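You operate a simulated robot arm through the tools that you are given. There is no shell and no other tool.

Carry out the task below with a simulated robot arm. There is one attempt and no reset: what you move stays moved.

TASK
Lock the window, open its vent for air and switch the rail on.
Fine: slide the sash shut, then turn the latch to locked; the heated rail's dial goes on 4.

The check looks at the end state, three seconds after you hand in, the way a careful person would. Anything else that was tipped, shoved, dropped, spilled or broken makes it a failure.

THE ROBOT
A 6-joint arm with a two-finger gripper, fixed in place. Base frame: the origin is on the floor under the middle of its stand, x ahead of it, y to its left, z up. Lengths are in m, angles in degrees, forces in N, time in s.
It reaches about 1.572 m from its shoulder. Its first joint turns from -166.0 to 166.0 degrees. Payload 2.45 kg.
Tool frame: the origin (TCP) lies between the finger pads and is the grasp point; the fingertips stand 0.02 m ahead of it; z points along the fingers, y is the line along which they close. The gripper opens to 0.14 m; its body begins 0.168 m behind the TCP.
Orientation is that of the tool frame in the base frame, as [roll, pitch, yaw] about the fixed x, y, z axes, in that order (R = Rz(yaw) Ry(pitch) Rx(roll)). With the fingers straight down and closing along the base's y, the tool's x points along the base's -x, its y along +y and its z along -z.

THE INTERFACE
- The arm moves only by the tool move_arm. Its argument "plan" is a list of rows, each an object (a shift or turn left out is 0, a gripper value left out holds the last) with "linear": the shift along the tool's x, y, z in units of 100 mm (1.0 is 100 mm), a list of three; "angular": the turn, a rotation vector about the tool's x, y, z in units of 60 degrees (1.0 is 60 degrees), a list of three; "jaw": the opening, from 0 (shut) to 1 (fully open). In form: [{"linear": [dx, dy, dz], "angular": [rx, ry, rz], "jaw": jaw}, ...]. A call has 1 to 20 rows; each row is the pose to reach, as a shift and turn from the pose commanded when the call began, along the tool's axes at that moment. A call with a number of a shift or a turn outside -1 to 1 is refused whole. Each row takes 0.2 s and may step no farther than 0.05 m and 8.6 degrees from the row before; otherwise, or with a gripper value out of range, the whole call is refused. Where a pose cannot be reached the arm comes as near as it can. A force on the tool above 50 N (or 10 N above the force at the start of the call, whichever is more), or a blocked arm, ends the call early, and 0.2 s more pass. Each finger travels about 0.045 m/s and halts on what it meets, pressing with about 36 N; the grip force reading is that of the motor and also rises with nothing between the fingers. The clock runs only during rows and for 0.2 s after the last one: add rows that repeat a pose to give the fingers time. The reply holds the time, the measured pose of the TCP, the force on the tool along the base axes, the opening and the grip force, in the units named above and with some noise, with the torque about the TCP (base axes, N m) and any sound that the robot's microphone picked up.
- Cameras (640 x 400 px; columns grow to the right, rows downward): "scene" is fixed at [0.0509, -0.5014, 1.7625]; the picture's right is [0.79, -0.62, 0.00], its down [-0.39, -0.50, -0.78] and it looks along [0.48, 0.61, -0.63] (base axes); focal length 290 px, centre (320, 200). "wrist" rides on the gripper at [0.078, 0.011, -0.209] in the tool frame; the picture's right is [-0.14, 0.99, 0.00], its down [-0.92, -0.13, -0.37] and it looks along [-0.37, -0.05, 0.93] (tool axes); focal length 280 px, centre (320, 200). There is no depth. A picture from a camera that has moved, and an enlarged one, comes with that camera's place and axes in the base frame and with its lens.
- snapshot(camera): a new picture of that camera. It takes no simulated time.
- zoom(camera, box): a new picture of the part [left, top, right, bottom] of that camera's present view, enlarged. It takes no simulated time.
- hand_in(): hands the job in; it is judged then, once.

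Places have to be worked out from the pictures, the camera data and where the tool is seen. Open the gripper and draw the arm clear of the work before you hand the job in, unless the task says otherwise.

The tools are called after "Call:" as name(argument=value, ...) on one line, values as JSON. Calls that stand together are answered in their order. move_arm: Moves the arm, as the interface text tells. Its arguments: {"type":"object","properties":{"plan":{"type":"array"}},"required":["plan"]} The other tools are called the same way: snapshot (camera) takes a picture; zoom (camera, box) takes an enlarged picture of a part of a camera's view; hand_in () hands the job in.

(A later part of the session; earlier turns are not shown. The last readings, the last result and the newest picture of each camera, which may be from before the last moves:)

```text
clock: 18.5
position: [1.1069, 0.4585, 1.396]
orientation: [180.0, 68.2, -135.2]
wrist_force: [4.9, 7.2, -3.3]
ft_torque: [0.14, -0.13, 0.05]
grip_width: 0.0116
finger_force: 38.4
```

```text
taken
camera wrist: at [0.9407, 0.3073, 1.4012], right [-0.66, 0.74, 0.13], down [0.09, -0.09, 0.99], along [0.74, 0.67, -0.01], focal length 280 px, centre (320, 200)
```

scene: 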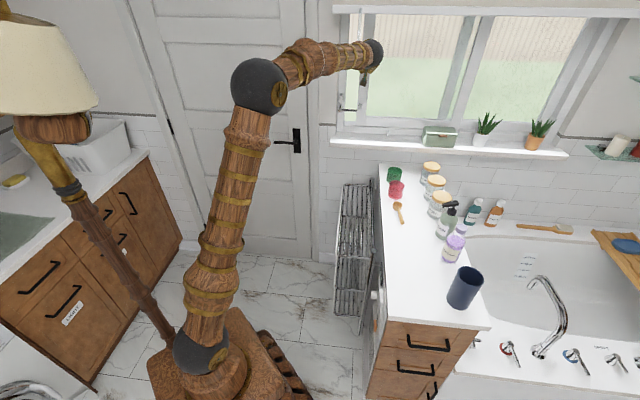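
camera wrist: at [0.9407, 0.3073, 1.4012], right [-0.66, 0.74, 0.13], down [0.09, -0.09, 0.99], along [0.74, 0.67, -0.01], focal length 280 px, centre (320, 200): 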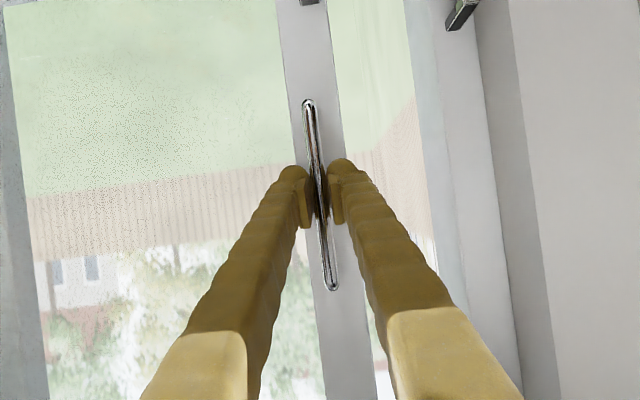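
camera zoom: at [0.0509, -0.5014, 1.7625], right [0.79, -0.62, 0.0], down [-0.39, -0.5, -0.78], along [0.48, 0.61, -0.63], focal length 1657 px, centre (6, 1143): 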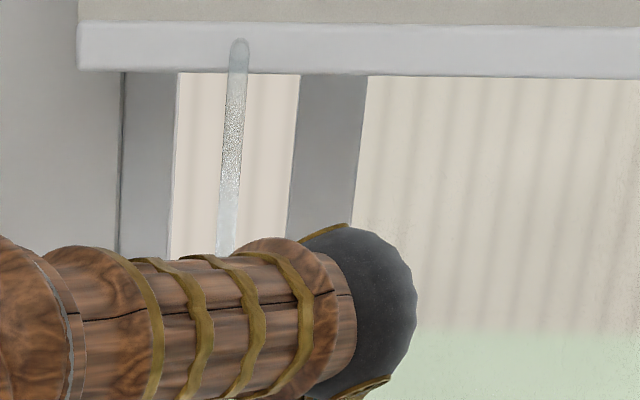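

The wand is unmoved. I shift a bit further right for clearance, open slightly, and withdraw from the bar.

Call:
move_arm(plan=[{"linear": [0, -0.1, 0], "jaw": 0}, {"linear": [0, -0.2, 0], "jaw": 0}, {"linear": [0, -0.3, 0], "jaw": 0}, {"linear": [0, -0.3, 0], "jaw": 0.35}, {"linear": [0, -0.3, 0], "jaw": 0.35}, {"linear": [0, -0.3, 0], "jaw": 0.35}, {"linear": [0, -0.3, 0], "jaw": 0.35}, {"linear": [0.12, -0.3, -0.3], "jaw": 0.35}, {"linear": [0.25, -0.3, -0.62], "jaw": 0.35}, {"linear": [0.373, -0.3, -0.928], "jaw": 0.35}])

Call:
snapshot(camera="wrist")

Call:
zoom(camera="scene", box=[320, 0, 480, 130])

```text
clock: 20.7
position: [1.055, 0.3672, 1.3923]
orientation: [-180.0, 68.2, -135.2]
wrist_force: [-0.2, -0.6, 0.8]
ft_torque: [0.06, -0.04, 0.01]
grip_width: 0.0494
finger_force: 0.0
```

```text
taken
camera wrist: at [0.8897, 0.2166, 1.3981], right [-0.66, 0.74, 0.13], down [0.09, -0.09, 0.99], along [0.74, 0.67, -0.01], focal length 280 px, centre (320, 200)
```

wrist: 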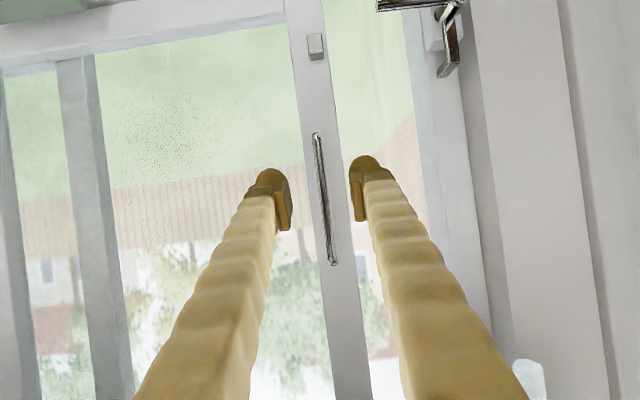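

```text
3.08 times, centred on (400, 65) of scene
camera zoom: at [0.0509, -0.5014, 1.7625], right [0.79, -0.62, 0.0], down [-0.39, -0.5, -0.78], along [0.48, 0.61, -0.63], focal length 892 px, centre (74, 615)
```

zoom: 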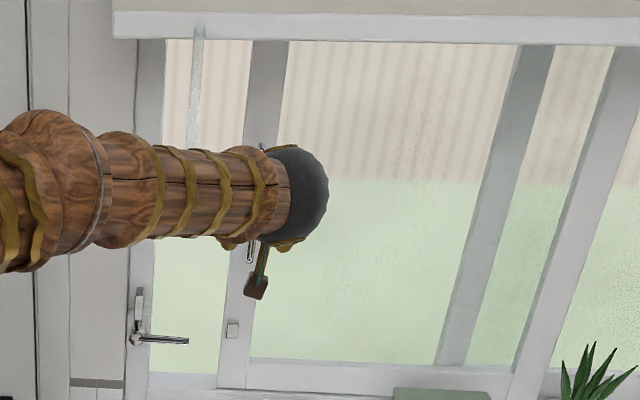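

The wand's lower end is now visible at the lower right of the wrist view. It hangs at s≈0.388, n≈0.93, z≥1.49, so the gripper body was what hit it. I level the tool to about 80° and drop to z≈1.355 so the gripper body passes well beneath it.

Call:
move_arm(plan=[{"linear": [0.17, 0, 0.07], "angular": [0, -0.1, 0], "jaw": 0.35}, {"linear": [0.344, 0, 0.137], "angular": [0, -0.2, 0], "jaw": 0.35}])

Call:
snapshot(camera="wrist")

```text
clock: 21.3
position: [1.0537, 0.3661, 1.3575]
orientation: [-179.9, 80.2, -135.0]
wrist_force: [0.4, -0.1, 0.8]
ft_torque: [-0.03, 0.04, -0.03]
grip_width: 0.0491
finger_force: 0.0
```

```text
taken
camera wrist: at [0.8903, 0.2185, 1.3162], right [-0.68, 0.72, 0.14], down [-0.06, -0.24, 0.97], along [0.73, 0.65, 0.2], focal length 280 px, centre (320, 200)
```

wrist: 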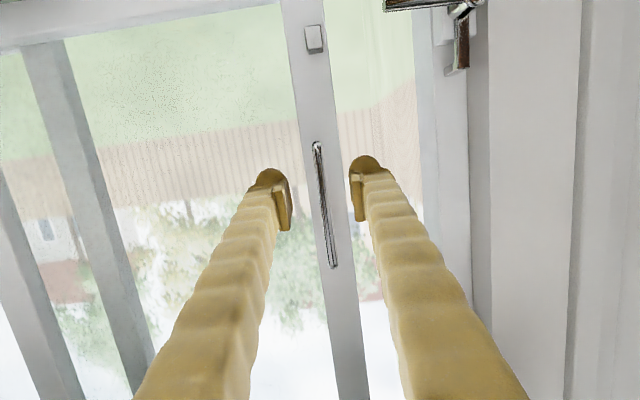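

The bar is aligned between the fingers. I advance level by 10 cm, then close on it.

Call:
move_arm(plan=[{"linear": [-0.05, 0, 0.3], "jaw": 0.35}, {"linear": [-0.1, 0, 0.6], "jaw": 0.35}, {"linear": [-0.15, 0, 0.85], "jaw": 0.35}, {"linear": [-0.172, 0, 1.0], "jaw": 0.35}])

Call:
zoom(camera="wrist", box=[220, 60, 420, 260])

```text
clock: 22.3
position: [1.1287, 0.4379, 1.359]
orientation: [179.7, 80.2, -135.4]
wrist_force: [-0.1, -0.4, 0.7]
ft_torque: [0.01, -0.03, -0.02]
grip_width: 0.049
finger_force: 0.0
```

```text
2.00 times, centred on (320, 160) of wrist
camera zoom: at [0.9645, 0.2907, 1.3179], right [-0.68, 0.72, 0.14], down [-0.06, -0.24, 0.97], along [0.73, 0.65, 0.2], focal length 561 px, centre (320, 280)
```

zoom: 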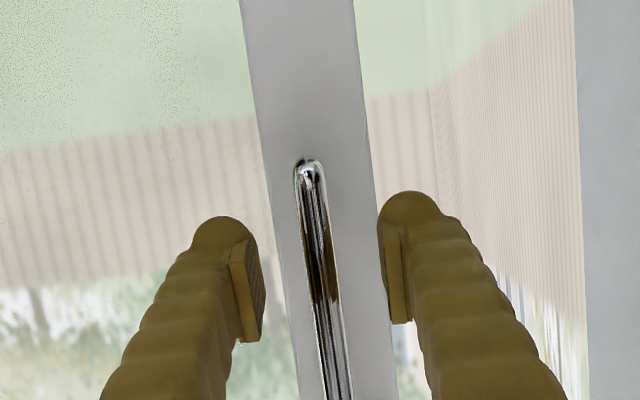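

Bar is between the pads at n≈1.108, z≈1.359 with no contact. I close the grip.

Call:
move_arm(plan=[{"jaw": 0.15}, {"jaw": 0.0}, {"jaw": 0.0}, {"jaw": 0.0}, {"jaw": 0.0}])

Call:
snapshot(camera="wrist")

```text
clock: 23.5
position: [1.1274, 0.4399, 1.3584]
orientation: [179.9, 80.2, -135.2]
wrist_force: [-2.1, 4.5, -1.0]
ft_torque: [0.06, 0.06, 0.06]
grip_width: 0.0104
finger_force: 37.4
```

```text
taken
camera wrist: at [0.9643, 0.2908, 1.3175], right [-0.68, 0.72, 0.14], down [-0.06, -0.24, 0.97], along [0.73, 0.65, 0.2], focal length 280 px, centre (320, 200)
```

wrist: 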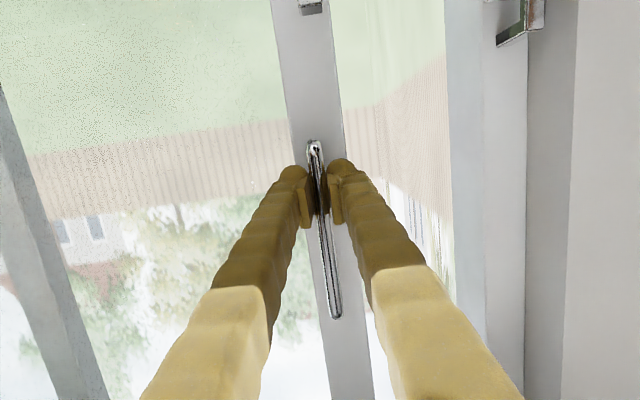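

The grip is good. I slide the sash left 9 cm in small steps, passing beneath the wand.

Call:
move_arm(plan=[{"linear": [0, 0.1, -0.005], "jaw": 0}, {"linear": [0, 0.22, -0.008], "jaw": 0}, {"linear": [0, 0.34, -0.01], "jaw": 0}, {"linear": [0, 0.46, -0.012], "jaw": 0}, {"linear": [0, 0.58, -0.015], "jaw": 0}, {"linear": [0, 0.7, -0.015], "jaw": 0}, {"linear": [0, 0.8, -0.015], "jaw": 0}, {"linear": [0, 0.9, -0.015], "jaw": 0}])

Call:
snapshot(camera="wrist")

Call:
zoom(camera="scene", box=[320, 0, 480, 140])

```text
clock: 24.1
position: [1.1147, 0.4513, 1.3578]
orientation: [179.8, 80.3, -135.2]
wrist_force: [-1.2, 7.5, -1.7]
ft_torque: [0.07, 0.0, 0.07]
grip_width: 0.0106
finger_force: 37.5
stopped in row 2: the force on the tool passed its limit at 53 N (the readings are from after the stop); the commanded pose is now the measured one
```

```text
taken
camera wrist: at [0.9523, 0.3028, 1.3172], right [-0.68, 0.72, 0.14], down [-0.06, -0.24, 0.97], along [0.73, 0.65, 0.2], focal length 280 px, centre (320, 200)
```

wrist: 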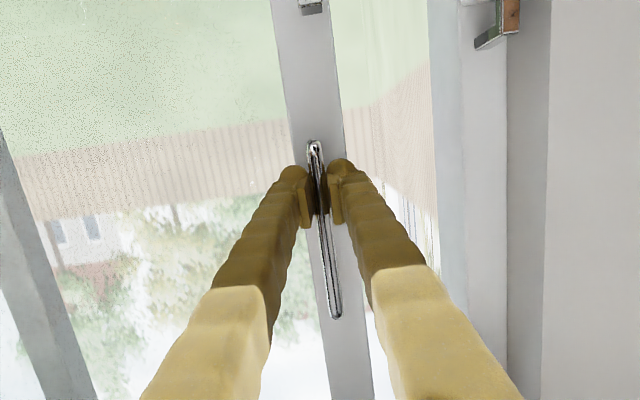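

```text
2.86 times, centred on (400, 70) of scene
camera zoom: at [0.0509, -0.5014, 1.7625], right [0.79, -0.62, 0.0], down [-0.39, -0.5, -0.78], along [0.48, 0.61, -0.63], focal length 828 px, centre (91, 571)
```

zoom: 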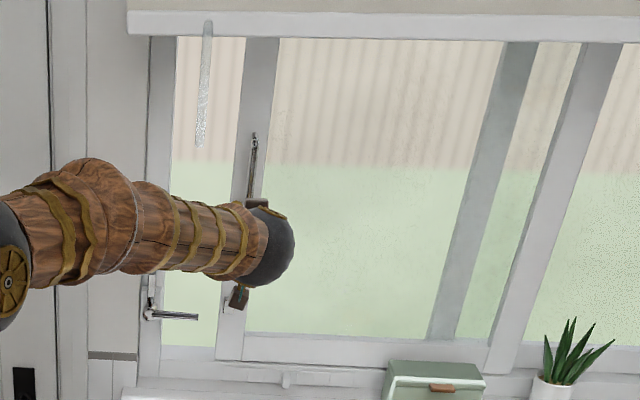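

It tripped at 53 N only while moving, with no residual force or torque afterwards. That looks like dynamic sash friction rather than an obstacle, and the wand is clear. I continue more slowly at 5 mm per row.

Call:
move_arm(plan=[{"linear": [0, 0.03, 0], "jaw": 0}, {"linear": [0, 0.07, -0.003], "jaw": 0}, {"linear": [0, 0.11, -0.005], "jaw": 0}, {"linear": [0, 0.15, -0.007], "jaw": 0}, {"linear": [0, 0.19, -0.009], "jaw": 0}, {"linear": [0, 0.23, -0.01], "jaw": 0}, {"linear": [0, 0.27, -0.01], "jaw": 0}, {"linear": [0, 0.31, -0.01], "jaw": 0}, {"linear": [0, 0.35, -0.01], "jaw": 0}, {"linear": [0, 0.39, -0.01], "jaw": 0}, {"linear": [0, 0.43, -0.01], "jaw": 0}, {"linear": [0, 0.47, -0.01], "jaw": 0}, {"linear": [0, 0.51, -0.01], "jaw": 0}, {"linear": [0, 0.55, -0.01], "jaw": 0}, {"linear": [0, 0.59, -0.01], "jaw": 0}, {"linear": [0, 0.63, -0.01], "jaw": 0}])

Call:
snapshot(camera="wrist")

Call:
zoom(camera="scene", box=[320, 0, 480, 140])

```text
clock: 25.3
position: [1.1017, 0.4634, 1.3585]
orientation: [-180.0, 80.2, -135.0]
wrist_force: [14.5, 12.9, -1.7]
ft_torque: [0.15, -0.21, -0.01]
grip_width: 0.0106
finger_force: 37.9
stopped in row 5: the force on the tool passed its limit at 52 N (the readings are from after the stop); the commanded pose is now the measured one
```

```text
taken
camera wrist: at [0.9399, 0.3151, 1.3172], right [-0.68, 0.72, 0.14], down [-0.06, -0.24, 0.97], along [0.73, 0.66, 0.2], focal length 280 px, centre (320, 200)
```

wrist: 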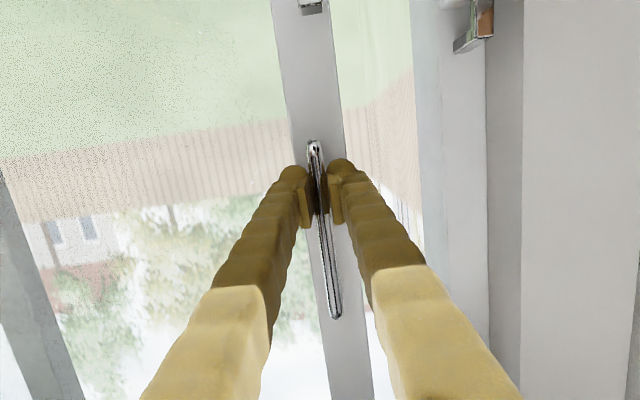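

```text
2.86 times, centred on (400, 70) of scene
camera zoom: at [0.0509, -0.5014, 1.7625], right [0.79, -0.62, 0.0], down [-0.39, -0.5, -0.78], along [0.48, 0.61, -0.63], focal length 828 px, centre (91, 571)
```

zoom: 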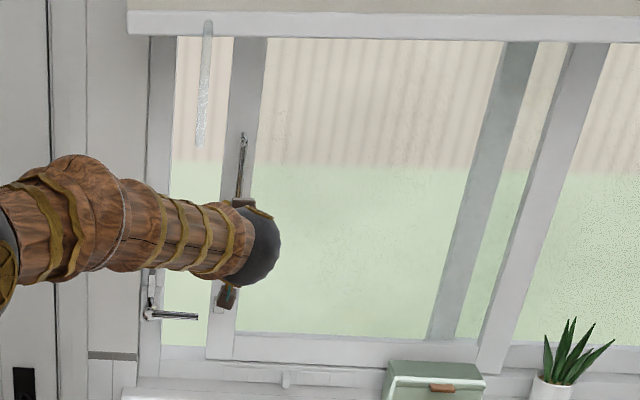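

The residual load is now about 19 N along the wall normal, which adds to the sliding friction in the total. I first relieve that by easing 1.5 mm towards the window.

Call:
move_arm(plan=[{"linear": [-0.003, 0, 0.015], "jaw": 0}, {"linear": [-0.003, 0, 0.015], "jaw": 0}])

```text
clock: 25.9
position: [1.1033, 0.4651, 1.358]
orientation: [-180.0, 80.3, -135.2]
wrist_force: [-7.2, 1.5, -5.0]
ft_torque: [-0.02, 0.13, 0.05]
grip_width: 0.0102
finger_force: 37.3
```

The normal load is relieved. I continue sliding at 3 mm per row.

Call:
move_arm(plan=[{"linear": [0, 0.03, 0], "jaw": 0}, {"linear": [0, 0.06, 0], "jaw": 0}, {"linear": [0, 0.09, 0], "jaw": 0}, {"linear": [0, 0.12, 0], "jaw": 0}, {"linear": [0, 0.15, 0], "jaw": 0}, {"linear": [0, 0.18, 0], "jaw": 0}, {"linear": [0, 0.21, 0], "jaw": 0}, {"linear": [0, 0.24, 0], "jaw": 0}, {"linear": [0, 0.27, 0], "jaw": 0}, {"linear": [0, 0.3, 0], "jaw": 0}, {"linear": [0, 0.33, 0], "jaw": 0}, {"linear": [0, 0.36, 0], "jaw": 0}, {"linear": [0, 0.39, 0], "jaw": 0}, {"linear": [0, 0.42, 0], "jaw": 0}])

Call:
snapshot(camera="wrist")

Call:
zoom(camera="scene", box=[320, 0, 480, 140])

```text
clock: 28.8
position: [1.0742, 0.4929, 1.3575]
orientation: [179.9, 80.2, -135.1]
wrist_force: [14.6, 10.8, 0.3]
ft_torque: [0.2, -0.2, 0.04]
grip_width: 0.0096
finger_force: 37.4
stopped in row 14: the force on the tool passed its limit at 51 N (the readings are from after the stop); the commanded pose is now the measured one
```

```text
taken
camera wrist: at [0.9122, 0.3448, 1.3174], right [-0.68, 0.72, 0.14], down [-0.06, -0.24, 0.97], along [0.73, 0.66, 0.2], focal length 280 px, centre (320, 200)
```

wrist: 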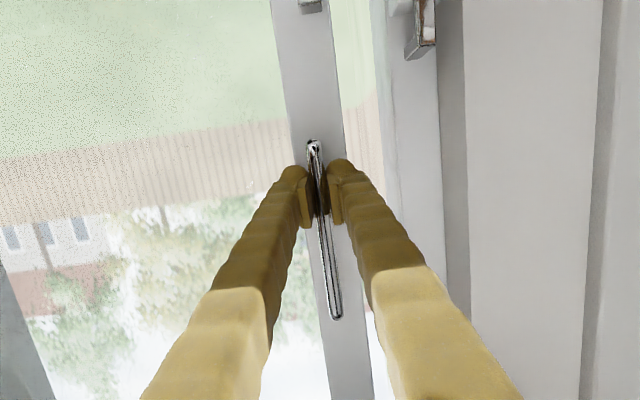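

```text
2.86 times, centred on (400, 70) of scene
camera zoom: at [0.0509, -0.5014, 1.7625], right [0.79, -0.62, 0.0], down [-0.39, -0.5, -0.78], along [0.48, 0.61, -0.63], focal length 828 px, centre (91, 571)
```

zoom: 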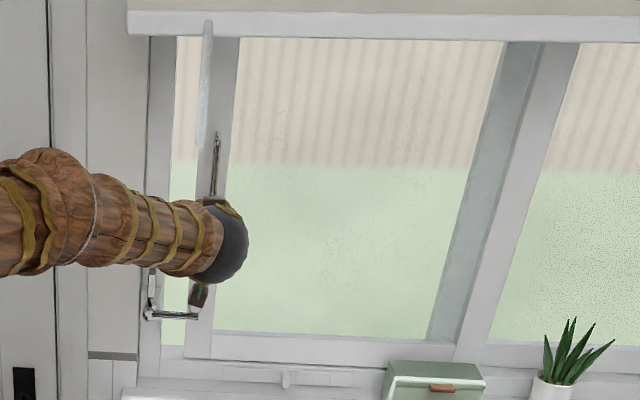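

Still just friction plus a small normal bias; the sash has come another 4 cm. I relieve the bias and continue slowly.

Call:
move_arm(plan=[{"linear": [-0.002, 0, 0.013], "jaw": 0}, {"linear": [-0.002, 0.02, 0.013], "jaw": 0}, {"linear": [-0.002, 0.05, 0.013], "jaw": 0}, {"linear": [-0.002, 0.08, 0.013], "jaw": 0}, {"linear": [-0.002, 0.11, 0.013], "jaw": 0}, {"linear": [-0.002, 0.14, 0.013], "jaw": 0}, {"linear": [-0.002, 0.17, 0.013], "jaw": 0}, {"linear": [-0.002, 0.2, 0.013], "jaw": 0}, {"linear": [-0.002, 0.23, 0.013], "jaw": 0}, {"linear": [-0.002, 0.26, 0.013], "jaw": 0}, {"linear": [-0.002, 0.29, 0.013], "jaw": 0}, {"linear": [-0.002, 0.32, 0.013], "jaw": 0}, {"linear": [-0.002, 0.35, 0.013], "jaw": 0}, {"linear": [-0.002, 0.38, 0.013], "jaw": 0}, {"linear": [-0.002, 0.41, 0.013], "jaw": 0}, {"linear": [-0.002, 0.44, 0.013], "jaw": 0}, {"linear": [-0.002, 0.47, 0.013], "jaw": 0}])

Call:
snapshot(camera="wrist")

Call:
zoom(camera="scene", box=[320, 0, 480, 140])

Call:
zoom(camera="scene", box=[330, 80, 410, 130])

```text
clock: 32.4
position: [1.0465, 0.5245, 1.3594]
orientation: [179.9, 80.4, -135.4]
wrist_force: [13.8, 1.3, -0.1]
ft_torque: [0.06, -0.18, 0.0]
grip_width: 0.0087
finger_force: 36.4
stopped in row 17: the force on the tool passed its limit at 57 N (the readings are from after the stop); the commanded pose is now the measured one
```

```text
taken
camera wrist: at [0.8831, 0.3762, 1.3175], right [-0.68, 0.72, 0.14], down [-0.06, -0.24, 0.97], along [0.73, 0.65, 0.2], focal length 280 px, centre (320, 200)
```

wrist: 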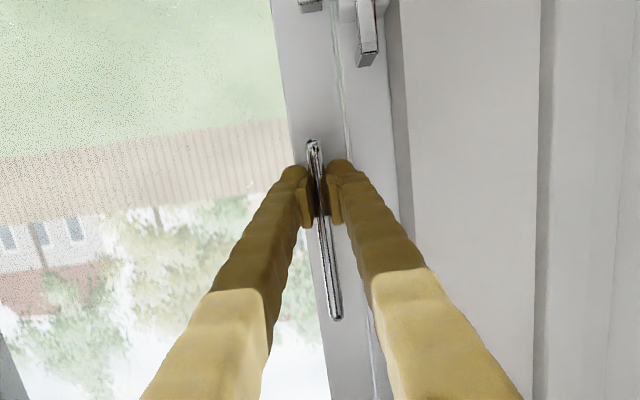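

```text
2.86 times, centred on (400, 70) of scene
camera zoom: at [0.0509, -0.5014, 1.7625], right [0.79, -0.62, 0.0], down [-0.39, -0.5, -0.78], along [0.48, 0.61, -0.63], focal length 828 px, centre (91, 571)
```

zoom: 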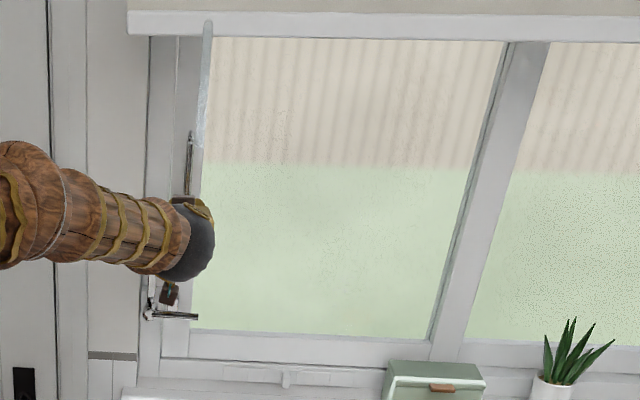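

```text
8.00 times, centred on (370, 105) of scene
camera zoom: at [0.0509, -0.5014, 1.7625], right [0.79, -0.62, 0.0], down [-0.39, -0.5, -0.78], along [0.48, 0.61, -0.63], focal length 2319 px, centre (-80, 960)
```

zoom: 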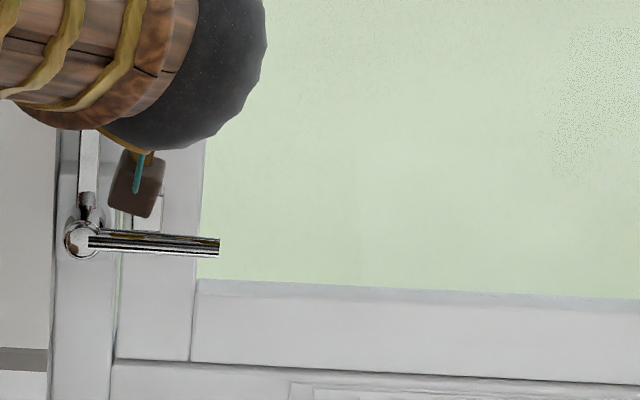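

The sash now looks practically closed at s≈0.369. I zoom on the join to see whether any gap remains.

Call:
zoom(camera="wrist", box=[290, 0, 410, 160])

Call:
zoom(camera="wrist", box=[300, 240, 420, 400])

Call:
zoom(camera="scene", box=[340, 0, 400, 50])

```text
2.50 times, centred on (350, 80) of wrist
camera zoom: at [0.8831, 0.3762, 1.3175], right [-0.68, 0.72, 0.14], down [-0.06, -0.24, 0.97], along [0.73, 0.65, 0.2], focal length 701 px, centre (245, 500)
```

zoom: 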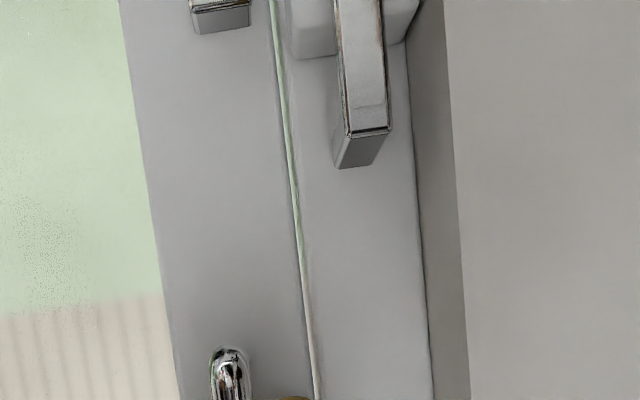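

```text
2.50 times, centred on (360, 320) of wrist
camera zoom: at [0.8831, 0.3762, 1.3175], right [-0.68, 0.72, 0.14], down [-0.06, -0.24, 0.97], along [0.73, 0.65, 0.2], focal length 701 px, centre (220, -100)
```

zoom: 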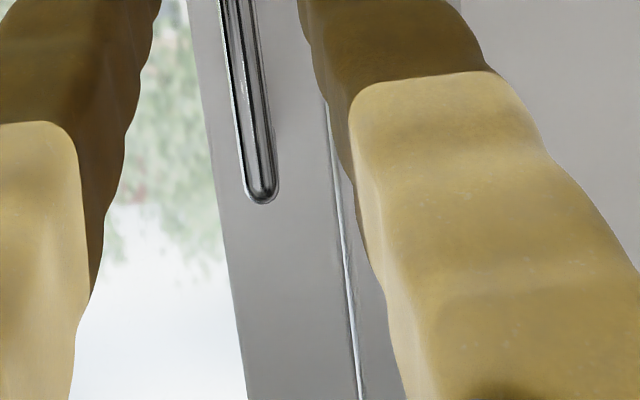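

```text
8.00 times, centred on (370, 25) of scene
camera zoom: at [0.0509, -0.5014, 1.7625], right [0.79, -0.62, 0.0], down [-0.39, -0.5, -0.78], along [0.48, 0.61, -0.63], focal length 2319 px, centre (-80, 1600)
```

zoom: 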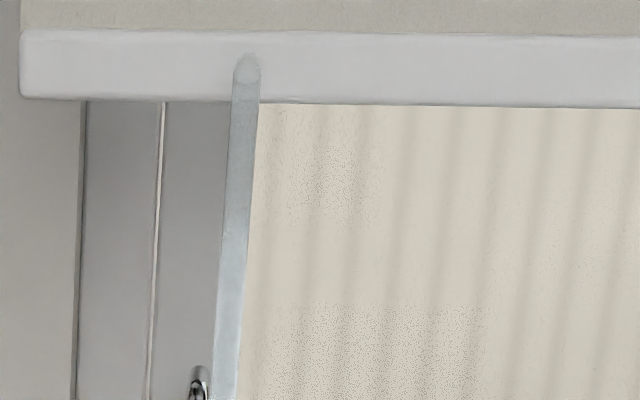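

A ~3 mm sliver of light remains, so I nudge a few more mm left.

Call:
move_arm(plan=[{"linear": [0, 0.01, 0], "jaw": 0}, {"linear": [0, 0.02, 0], "jaw": 0}, {"linear": [0, 0.03, 0], "jaw": 0}, {"linear": [0, 0.04, 0], "jaw": 0}, {"linear": [0, 0.05, 0], "jaw": 0}, {"linear": [0, 0.06, 0], "jaw": 0}, {"linear": [0, 0.07, 0], "jaw": 0}, {"linear": [0, 0.08, 0], "jaw": 0}])

Call:
zoom(camera="wrist", box=[290, 0, 410, 160])

Call:
zoom(camera="scene", box=[340, 0, 400, 50])

```text
clock: 33.1
position: [1.0474, 0.5242, 1.3586]
orientation: [-179.8, 80.3, -135.3]
wrist_force: [14.6, 5.3, -0.6]
ft_torque: [0.06, -0.15, 0.02]
grip_width: 0.0086
finger_force: 37.1
stopped in row 3: the force on the tool passed its limit at 55 N (the readings are from after the stop); the commanded pose is now the measured one
```

```text
2.50 times, centred on (350, 80) of wrist
camera zoom: at [0.8828, 0.3766, 1.3175], right [-0.68, 0.72, 0.13], down [-0.06, -0.24, 0.97], along [0.73, 0.65, 0.2], focal length 701 px, centre (245, 500)
```

zoom: 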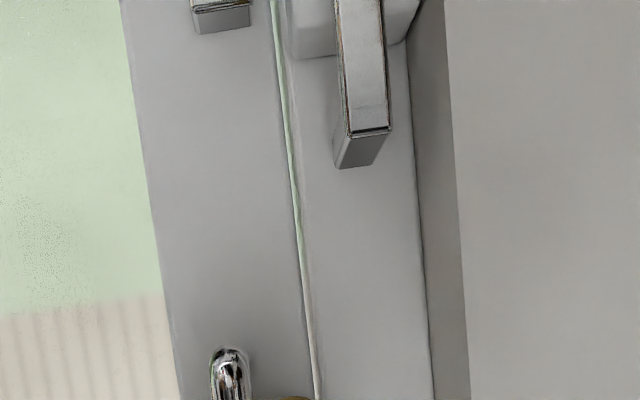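

```text
8.00 times, centred on (370, 25) of scene
camera zoom: at [0.0509, -0.5014, 1.7625], right [0.79, -0.62, 0.0], down [-0.39, -0.5, -0.78], along [0.48, 0.61, -0.63], focal length 2319 px, centre (-80, 1600)
```

zoom: 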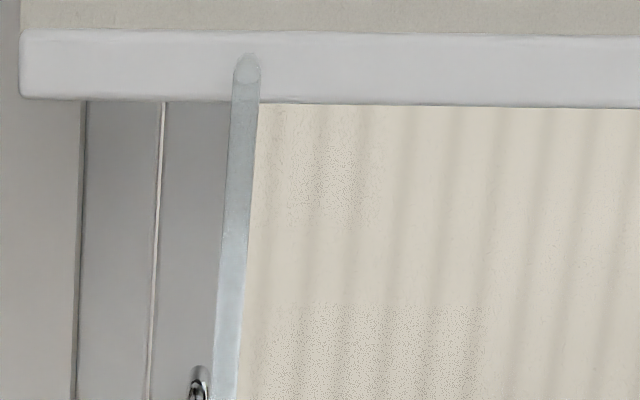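

It didn't move any further for the same push. I relieve the normal bias once more and try a very gentle push to tell friction from a hard stop.

Call:
move_arm(plan=[{"linear": [-0.002, 0, 0.01], "jaw": 0}, {"linear": [-0.002, 0, 0.01], "jaw": 0}, {"linear": [-0.002, 0.006, 0.01], "jaw": 0}, {"linear": [-0.002, 0.012, 0.01], "jaw": 0}, {"linear": [-0.002, 0.018, 0.01], "jaw": 0}, {"linear": [-0.002, 0.024, 0.01], "jaw": 0}, {"linear": [-0.002, 0.03, 0.01], "jaw": 0}, {"linear": [-0.002, 0.036, 0.01], "jaw": 0}, {"linear": [-0.002, 0.042, 0.01], "jaw": 0}, {"linear": [-0.002, 0.048, 0.01], "jaw": 0}, {"linear": [-0.002, 0.054, 0.01], "jaw": 0}])

Call:
zoom(camera="wrist", box=[290, 0, 410, 160])

```text
clock: 34.7
position: [1.046, 0.5232, 1.3587]
orientation: [-179.8, 80.2, -135.5]
wrist_force: [12.7, 0.5, 0.1]
ft_torque: [-0.09, -0.03, 0.07]
grip_width: 0.0084
finger_force: 36.1
stopped in row 7: the force on the tool passed its limit at 53 N (the readings are from after the stop); the commanded pose is now the measured one
```

```text
2.50 times, centred on (350, 80) of wrist
camera zoom: at [0.8822, 0.3774, 1.3178], right [-0.67, 0.73, 0.13], down [-0.06, -0.24, 0.97], along [0.74, 0.65, 0.2], focal length 701 px, centre (245, 500)
```

zoom: 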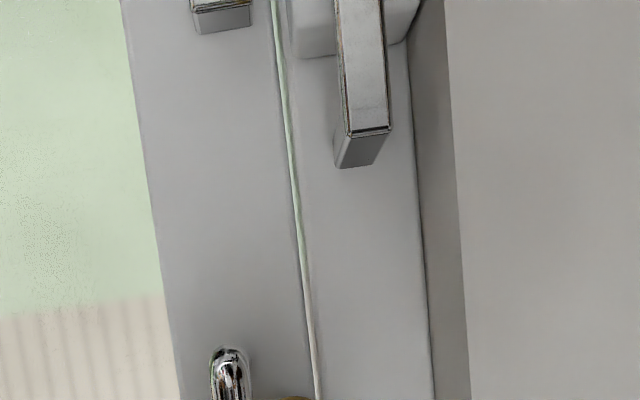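

A steady push no longer moves it: the force rises about 15 N/mm with zero travel. So the sash is at its end stop, and the hairline gap is just clearance. I open slightly and withdraw.

Call:
move_arm(plan=[{"linear": [0, -0.01, 0], "jaw": 0.25}, {"linear": [0, -0.01, 0], "jaw": 0.25}, {"linear": [0, -0.01, 0], "jaw": 0.25}, {"linear": [-0.05, -0.01, -0.25], "jaw": 0.25}, {"linear": [0.05, -0.01, -0.55], "jaw": 0.25}, {"linear": [0.1, -0.01, -0.85], "jaw": 0.25}, {"linear": [0.15, -0.01, -1.0], "jaw": 0.25}])

Call:
snapshot(camera="wrist")

Call:
zoom(camera="scene", box=[320, 0, 480, 140])

```text
clock: 36.3
position: [0.9726, 0.4529, 1.3607]
orientation: [-179.7, 80.2, -135.5]
wrist_force: [-0.4, -0.6, 1.1]
ft_torque: [0.0, 0.0, 0.0]
grip_width: 0.0353
finger_force: 0.1
```

```text
taken
camera wrist: at [0.8086, 0.3062, 1.3196], right [-0.68, 0.73, 0.14], down [-0.06, -0.24, 0.97], along [0.74, 0.65, 0.2], focal length 280 px, centre (320, 200)
```

wrist: 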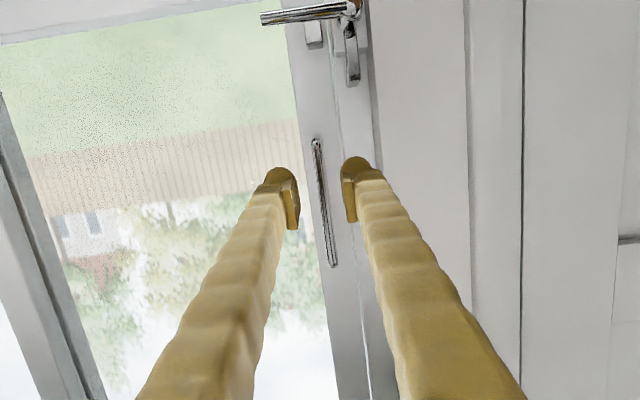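

```text
2.86 times, centred on (400, 70) of scene
camera zoom: at [0.0509, -0.5014, 1.7625], right [0.79, -0.62, 0.0], down [-0.39, -0.5, -0.78], along [0.48, 0.61, -0.63], focal length 828 px, centre (91, 571)
```

zoom: 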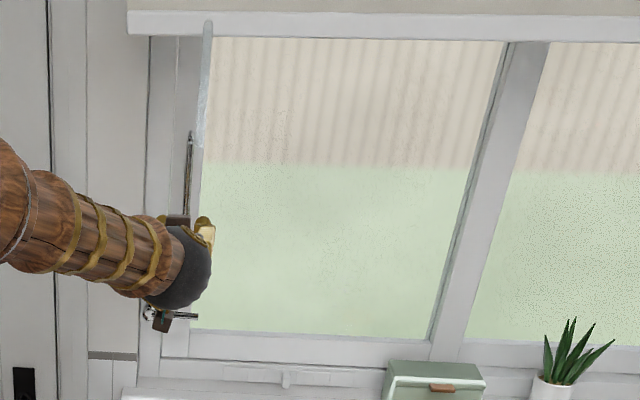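

The sash stays shut. For the latch, turning the handle clockwise (right to down) brings the hook arm from up to right, over the sash's keeper. I close the fingers and pitch the tool down for a better look at the latch from a standoff.

Call:
move_arm(plan=[{"linear": [0.2, -0.1, -0.08], "angular": [-0.004, 0.1, -0.0007], "jaw": 0.1}, {"linear": [0.4, -0.22, -0.15], "angular": [-0.008, 0.2, -0.0014], "jaw": 0}, {"linear": [0.544, -0.35, -0.21], "angular": [-0.008, 0.253, -0.0014], "jaw": 0}, {"linear": [0.544, -0.35, -0.21], "angular": [-0.008, 0.253, -0.0014], "jaw": 0}])

Call:
snapshot(camera="wrist")

Call:
zoom(camera="wrist", box=[240, 0, 440, 130])

Call:
zoom(camera="scene", box=[330, 60, 430, 130])

```text
clock: 37.3
position: [0.9772, 0.4065, 1.3122]
orientation: [179.9, 65.0, -135.4]
wrist_force: [-0.1, -0.4, -0.3]
ft_torque: [-0.02, 0.06, 0.0]
grip_width: 0.0002
finger_force: 29.9
```

```text
taken
camera wrist: at [0.812, 0.2567, 1.3296], right [-0.66, 0.74, 0.13], down [0.13, -0.05, 0.99], along [0.74, 0.67, -0.06], focal length 280 px, centre (320, 200)
```

wrist: 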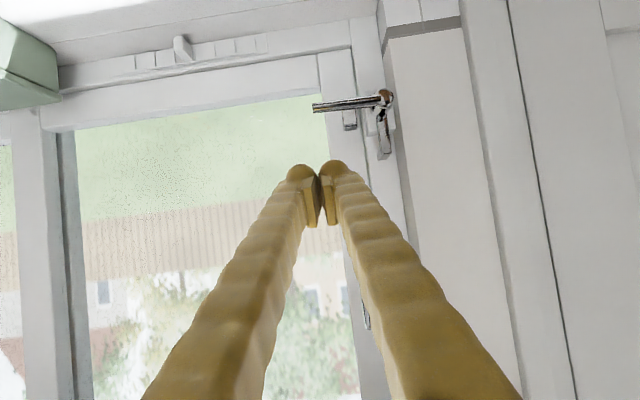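

```text
3.08 times, centred on (340, 65) of wrist
camera zoom: at [0.812, 0.2567, 1.3296], right [-0.66, 0.74, 0.13], down [0.13, -0.05, 0.99], along [0.74, 0.67, -0.06], focal length 863 px, centre (258, 615)
```

zoom: 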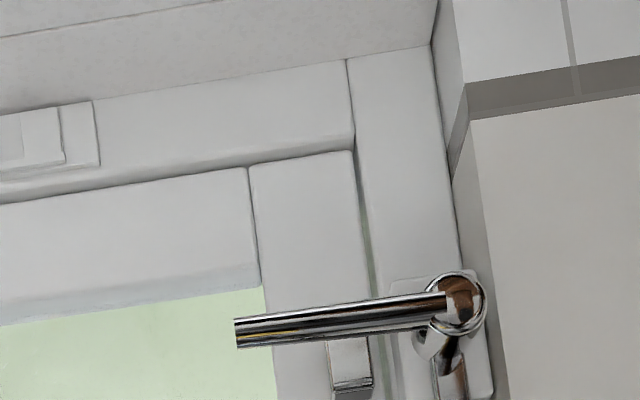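

```text
5.71 times, centred on (380, 95) of scene
camera zoom: at [0.0509, -0.5014, 1.7625], right [0.79, -0.62, 0.0], down [-0.39, -0.5, -0.78], along [0.48, 0.61, -0.63], focal length 1657 px, centre (-23, 800)
```

zoom: 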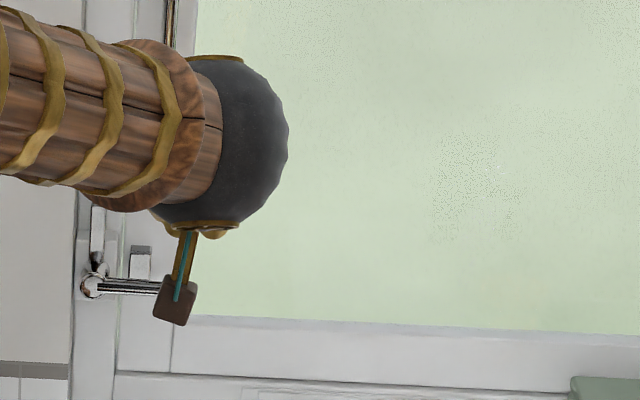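

The latch pivot is at (s 0.3225, n 1.073, z 1.207) and the handle tip at (s 0.406, n 1.075, z 1.204). The keeper lies behind the handle at s 0.354–0.372. I bring the closed fingertips above the handle's tip.

Call:
move_arm(plan=[{"linear": [0.015, -0.03, 0.33], "jaw": 0}, {"linear": [0.03, -0.06, 0.66], "jaw": 0}, {"linear": [0.047, -0.09, 0.99], "jaw": 0}])

Call:
snapshot(camera="wrist")

Call:
zoom(camera="scene", box=[330, 60, 430, 130])

```text
clock: 38.1
position: [1.0465, 0.4614, 1.2677]
orientation: [-179.9, 65.1, -135.3]
wrist_force: [-0.5, -0.6, 1.3]
ft_torque: [-0.04, 0.09, -0.01]
grip_width: 0.0001
finger_force: 29.4
```

```text
taken
camera wrist: at [0.8804, 0.3119, 1.284], right [-0.66, 0.74, 0.13], down [0.13, -0.05, 0.99], along [0.74, 0.67, -0.06], focal length 280 px, centre (320, 200)
```

wrist: 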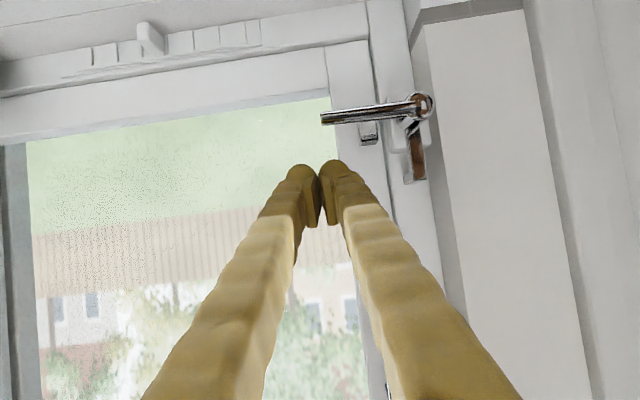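

```text
5.71 times, centred on (380, 95) of scene
camera zoom: at [0.0509, -0.5014, 1.7625], right [0.79, -0.62, 0.0], down [-0.39, -0.5, -0.78], along [0.48, 0.61, -0.63], focal length 1657 px, centre (-23, 800)
```

zoom: 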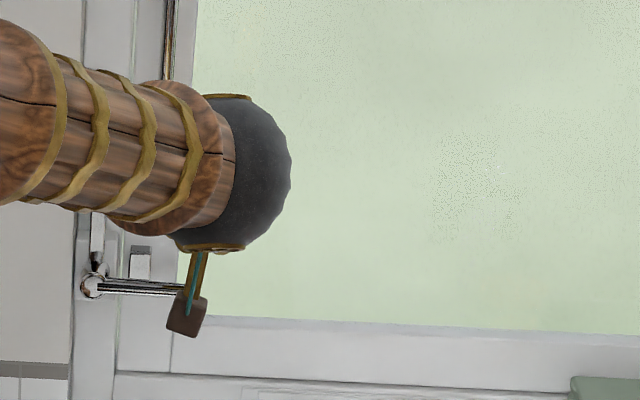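

The fingertips overlap the handle's outer 2 cm, directly above it. I press down in small steps to start the handle turning, and check.

Call:
move_arm(plan=[{"linear": [0.2, 0.007, 0.1], "jaw": 0}, {"linear": [0.32, 0.01, 0.168], "jaw": 0}, {"linear": [0.365, 0.013, 0.192], "jaw": 0}, {"linear": [0.44, 0.017, 0.228], "jaw": 0}, {"linear": [0.519, 0.021, 0.264], "jaw": 0}])

Call:
snapshot(camera="wrist")

Call:
zoom(camera="scene", box=[330, 60, 430, 130])

```text
clock: 39.3
position: [1.0457, 0.4656, 1.2088]
orientation: [-180.0, 65.2, -135.4]
wrist_force: [-0.9, -0.2, 0.7]
ft_torque: [-0.02, 0.02, 0.0]
grip_width: 0.0
finger_force: 29.7
```

```text
taken
camera wrist: at [0.8795, 0.3152, 1.2256], right [-0.66, 0.74, 0.13], down [0.13, -0.05, 0.99], along [0.74, 0.67, -0.06], focal length 280 px, centre (320, 200)
```

wrist: 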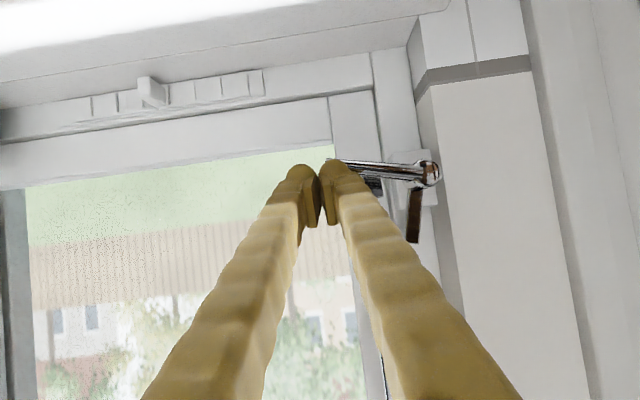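

```text
5.71 times, centred on (380, 95) of scene
camera zoom: at [0.0509, -0.5014, 1.7625], right [0.79, -0.62, 0.0], down [-0.39, -0.5, -0.78], along [0.48, 0.61, -0.63], focal length 1657 px, centre (-23, 800)
```

zoom: 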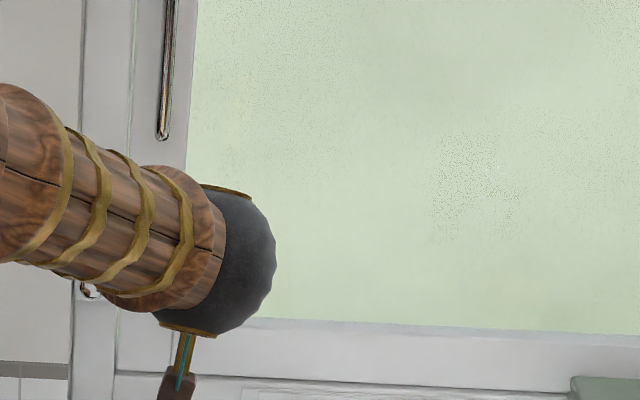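

The handle's tip has dropped relative to its pivot, so it's turning freely with almost no force. I continue the arc down and to the left.

Call:
move_arm(plan=[{"linear": [0.074, 0.025, 0.034], "jaw": 0}, {"linear": [0.147, 0.051, 0.068], "jaw": 0}, {"linear": [0.21, 0.09, 0.1], "jaw": 0}, {"linear": [0.278, 0.143, 0.129], "jaw": 0}])

Call:
snapshot(camera="wrist")

Call:
zoom(camera="wrist", box=[270, 120, 450, 260])

```text
clock: 40.3
position: [1.0351, 0.4761, 1.1782]
orientation: [179.9, 65.1, -135.3]
wrist_force: [-0.5, 0.3, 0.0]
ft_torque: [0.0, -0.06, 0.0]
grip_width: 0.0
finger_force: 29.3
```

```text
taken
camera wrist: at [0.8697, 0.325, 1.1955], right [-0.66, 0.74, 0.13], down [0.13, -0.05, 0.99], along [0.74, 0.67, -0.06], focal length 280 px, centre (320, 200)
```

wrist: 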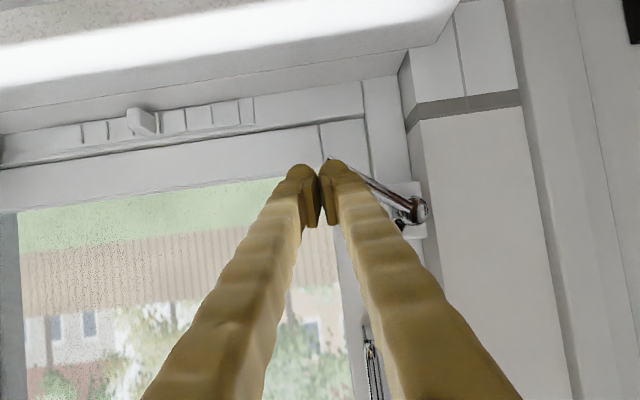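

```text
2.86 times, centred on (360, 190) of wrist
camera zoom: at [0.8697, 0.325, 1.1955], right [-0.66, 0.74, 0.13], down [0.13, -0.05, 0.99], along [0.74, 0.67, -0.06], focal length 801 px, centre (206, 229)
```

zoom: 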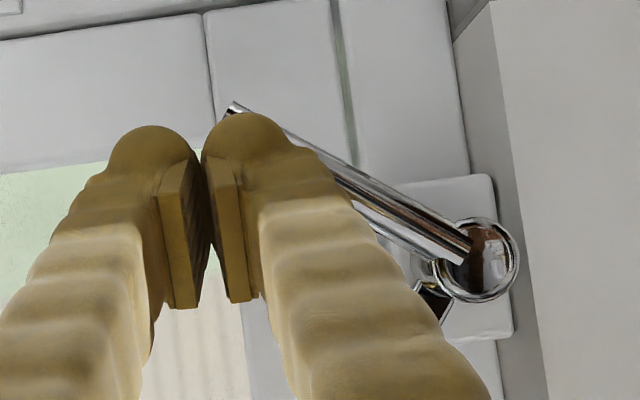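

The handle has turned about 30°, and the fingers are bearing on it well. I follow the arc on to roughly 75–90°.

Call:
move_arm(plan=[{"linear": [0.05, 0.05, 0.023], "jaw": 0}, {"linear": [0.097, 0.105, 0.045], "jaw": 0}, {"linear": [0.135, 0.18, 0.063], "jaw": 0}, {"linear": [0.169, 0.257, 0.079], "jaw": 0}, {"linear": [0.187, 0.34, 0.088], "jaw": 0}, {"linear": [0.201, 0.423, 0.094], "jaw": 0}])

Call:
snapshot(camera="wrist")

Call:
zoom(camera="wrist", box=[270, 120, 450, 260])

```text
clock: 41.7
position: [1.0061, 0.5053, 1.1538]
orientation: [179.9, 65.1, -135.3]
wrist_force: [-0.2, 0.7, 0.5]
ft_torque: [-0.03, 0.0, 0.01]
grip_width: 0.0
finger_force: 29.5
```

```text
taken
camera wrist: at [0.8402, 0.3555, 1.1717], right [-0.66, 0.74, 0.13], down [0.13, -0.05, 0.99], along [0.74, 0.67, -0.06], focal length 280 px, centre (320, 200)
```

wrist: 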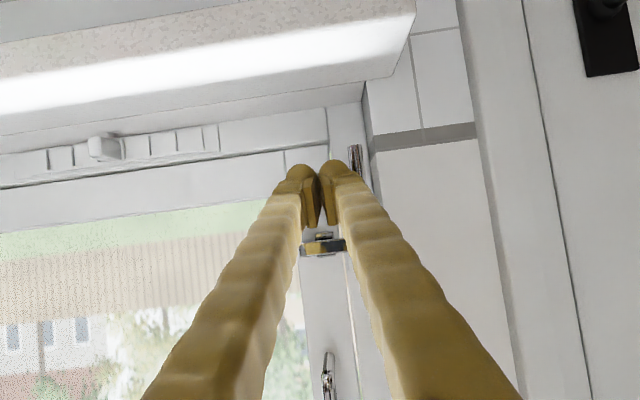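

```text
2.86 times, centred on (360, 190) of wrist
camera zoom: at [0.8402, 0.3555, 1.1717], right [-0.66, 0.74, 0.13], down [0.13, -0.05, 0.99], along [0.74, 0.67, -0.06], focal length 801 px, centre (206, 229)
```

zoom: 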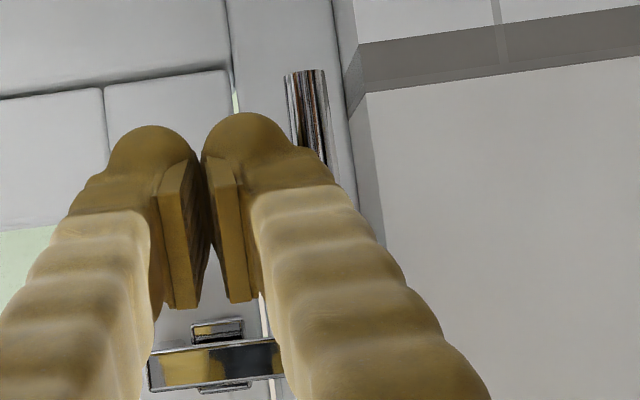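

The handle is now almost straight down, and the hook bar lies horizontally across the keeper. I push a little further left to make sure it reaches its stop.

Call:
move_arm(plan=[{"linear": [0, 0.03, 0], "jaw": 0}, {"linear": [0, 0.06, 0], "jaw": 0}, {"linear": [0, 0.09, 0], "jaw": 0}, {"linear": [0, 0.12, 0], "jaw": 0}, {"linear": [0, 0.15, 0], "jaw": 0}])

Call:
zoom(camera="wrist", box=[270, 120, 450, 260])

```text
clock: 42.5
position: [1.0031, 0.5069, 1.1537]
orientation: [179.9, 65.1, -135.8]
wrist_force: [3.6, -8.1, 0.3]
ft_torque: [0.09, 0.03, -0.07]
grip_width: 0.0
finger_force: 29.2
stopped in row 4: the force on the tool passed its limit at 56 N (the readings are from after the stop); the commanded pose is now the measured one
```

```text
2.86 times, centred on (360, 190) of wrist
camera zoom: at [0.8361, 0.3583, 1.1717], right [-0.65, 0.75, 0.12], down [0.13, -0.05, 0.99], along [0.75, 0.66, -0.06], focal length 801 px, centre (206, 229)
```

zoom: 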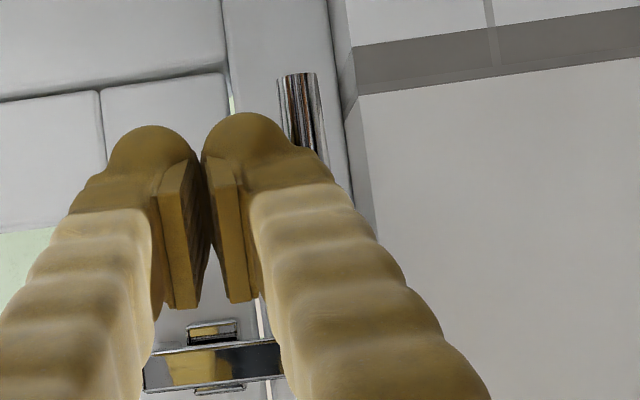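

The handle hit its hard stop (56 N) pointing down, with the hook across the keeper, so the latch is locked. I ease away to the right and withdraw.

Call:
move_arm(plan=[{"linear": [0, -0.1, 0], "jaw": 0}, {"linear": [0, -0.25, 0], "jaw": 0}, {"linear": [0.15, -0.35, -0.3], "jaw": 0}, {"linear": [0.28, -0.45, -0.6], "jaw": 0}, {"linear": [0.4, -0.6, -0.9], "jaw": 0}])

Call:
snapshot(camera="wrist")

Call:
zoom(camera="wrist", box=[120, 60, 440, 260])

Call:
snapshot(camera="scene")

```text
clock: 43.8
position: [0.9713, 0.3962, 1.1559]
orientation: [-179.9, 65.0, -135.6]
wrist_force: [0.4, -0.1, -0.3]
ft_torque: [0.02, -0.01, -0.02]
grip_width: 0.0001
finger_force: 29.4
```

```text
taken
camera wrist: at [0.8053, 0.247, 1.1735], right [-0.65, 0.75, 0.12], down [0.13, -0.05, 0.99], along [0.75, 0.66, -0.06], focal length 280 px, centre (320, 200)
```

wrist: 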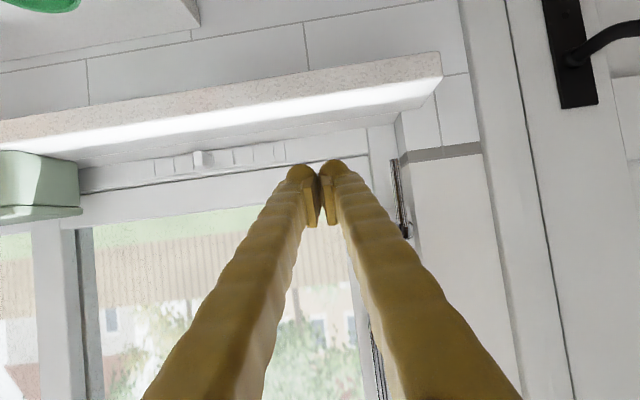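

```text
2.00 times, centred on (280, 160) of wrist
camera zoom: at [0.8053, 0.247, 1.1735], right [-0.65, 0.75, 0.12], down [0.13, -0.05, 0.99], along [0.75, 0.66, -0.06], focal length 561 px, centre (400, 280)
```

zoom: 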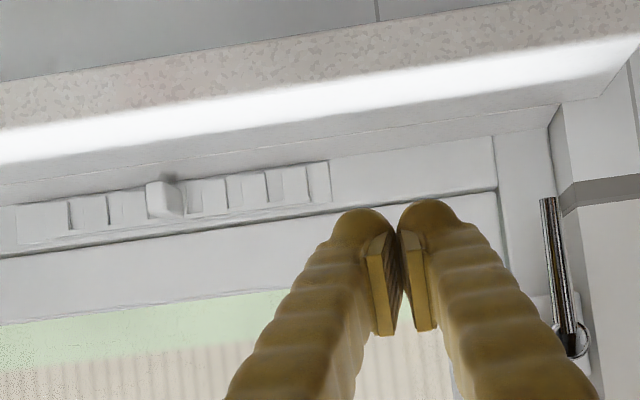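

```text
taken
```

scene: 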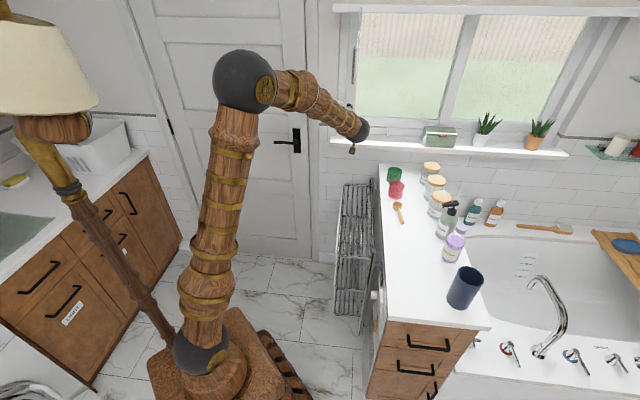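

The handle hangs straight down, locked. Now the vent: I zoom in on it from here to judge which way the slider opens.

Call:
zoom(camera="wrist", box=[100, 125, 300, 205])

Call:
zoom(camera="wrist", box=[160, 130, 240, 190])

Call:
zoom(camera="scene", box=[360, 115, 430, 155])

```text
3.20 times, centred on (200, 165) of wrist
camera zoom: at [0.8053, 0.247, 1.1735], right [-0.65, 0.75, 0.12], down [0.13, -0.05, 0.99], along [0.75, 0.66, -0.06], focal length 897 px, centre (704, 312)
```

zoom: 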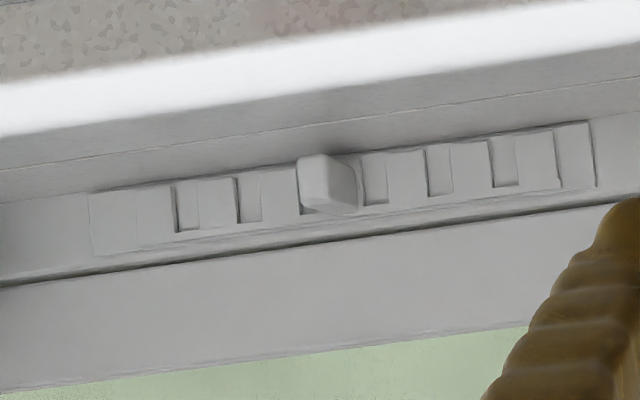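

```text
6.67 times, centred on (200, 160) of wrist
camera zoom: at [0.8053, 0.247, 1.1735], right [-0.65, 0.75, 0.12], down [0.13, -0.05, 0.99], along [0.75, 0.66, -0.06], focal length 1869 px, centre (1120, 467)
```

zoom: 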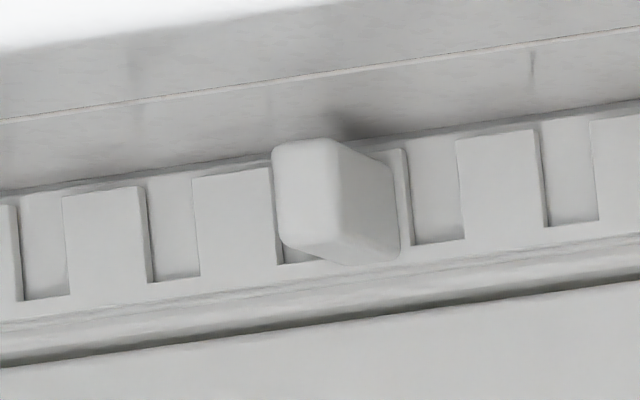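

```text
9.14 times, centred on (395, 135) of scene
camera zoom: at [0.0509, -0.5014, 1.7625], right [0.79, -0.62, 0.0], down [-0.39, -0.5, -0.78], along [0.48, 0.61, -0.63], focal length 2651 px, centre (-366, 794)
```

zoom: 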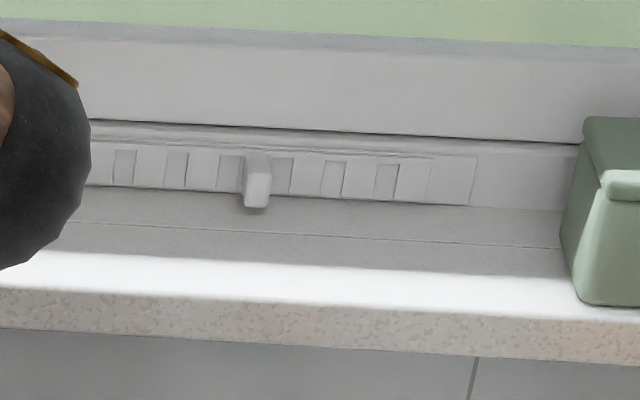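

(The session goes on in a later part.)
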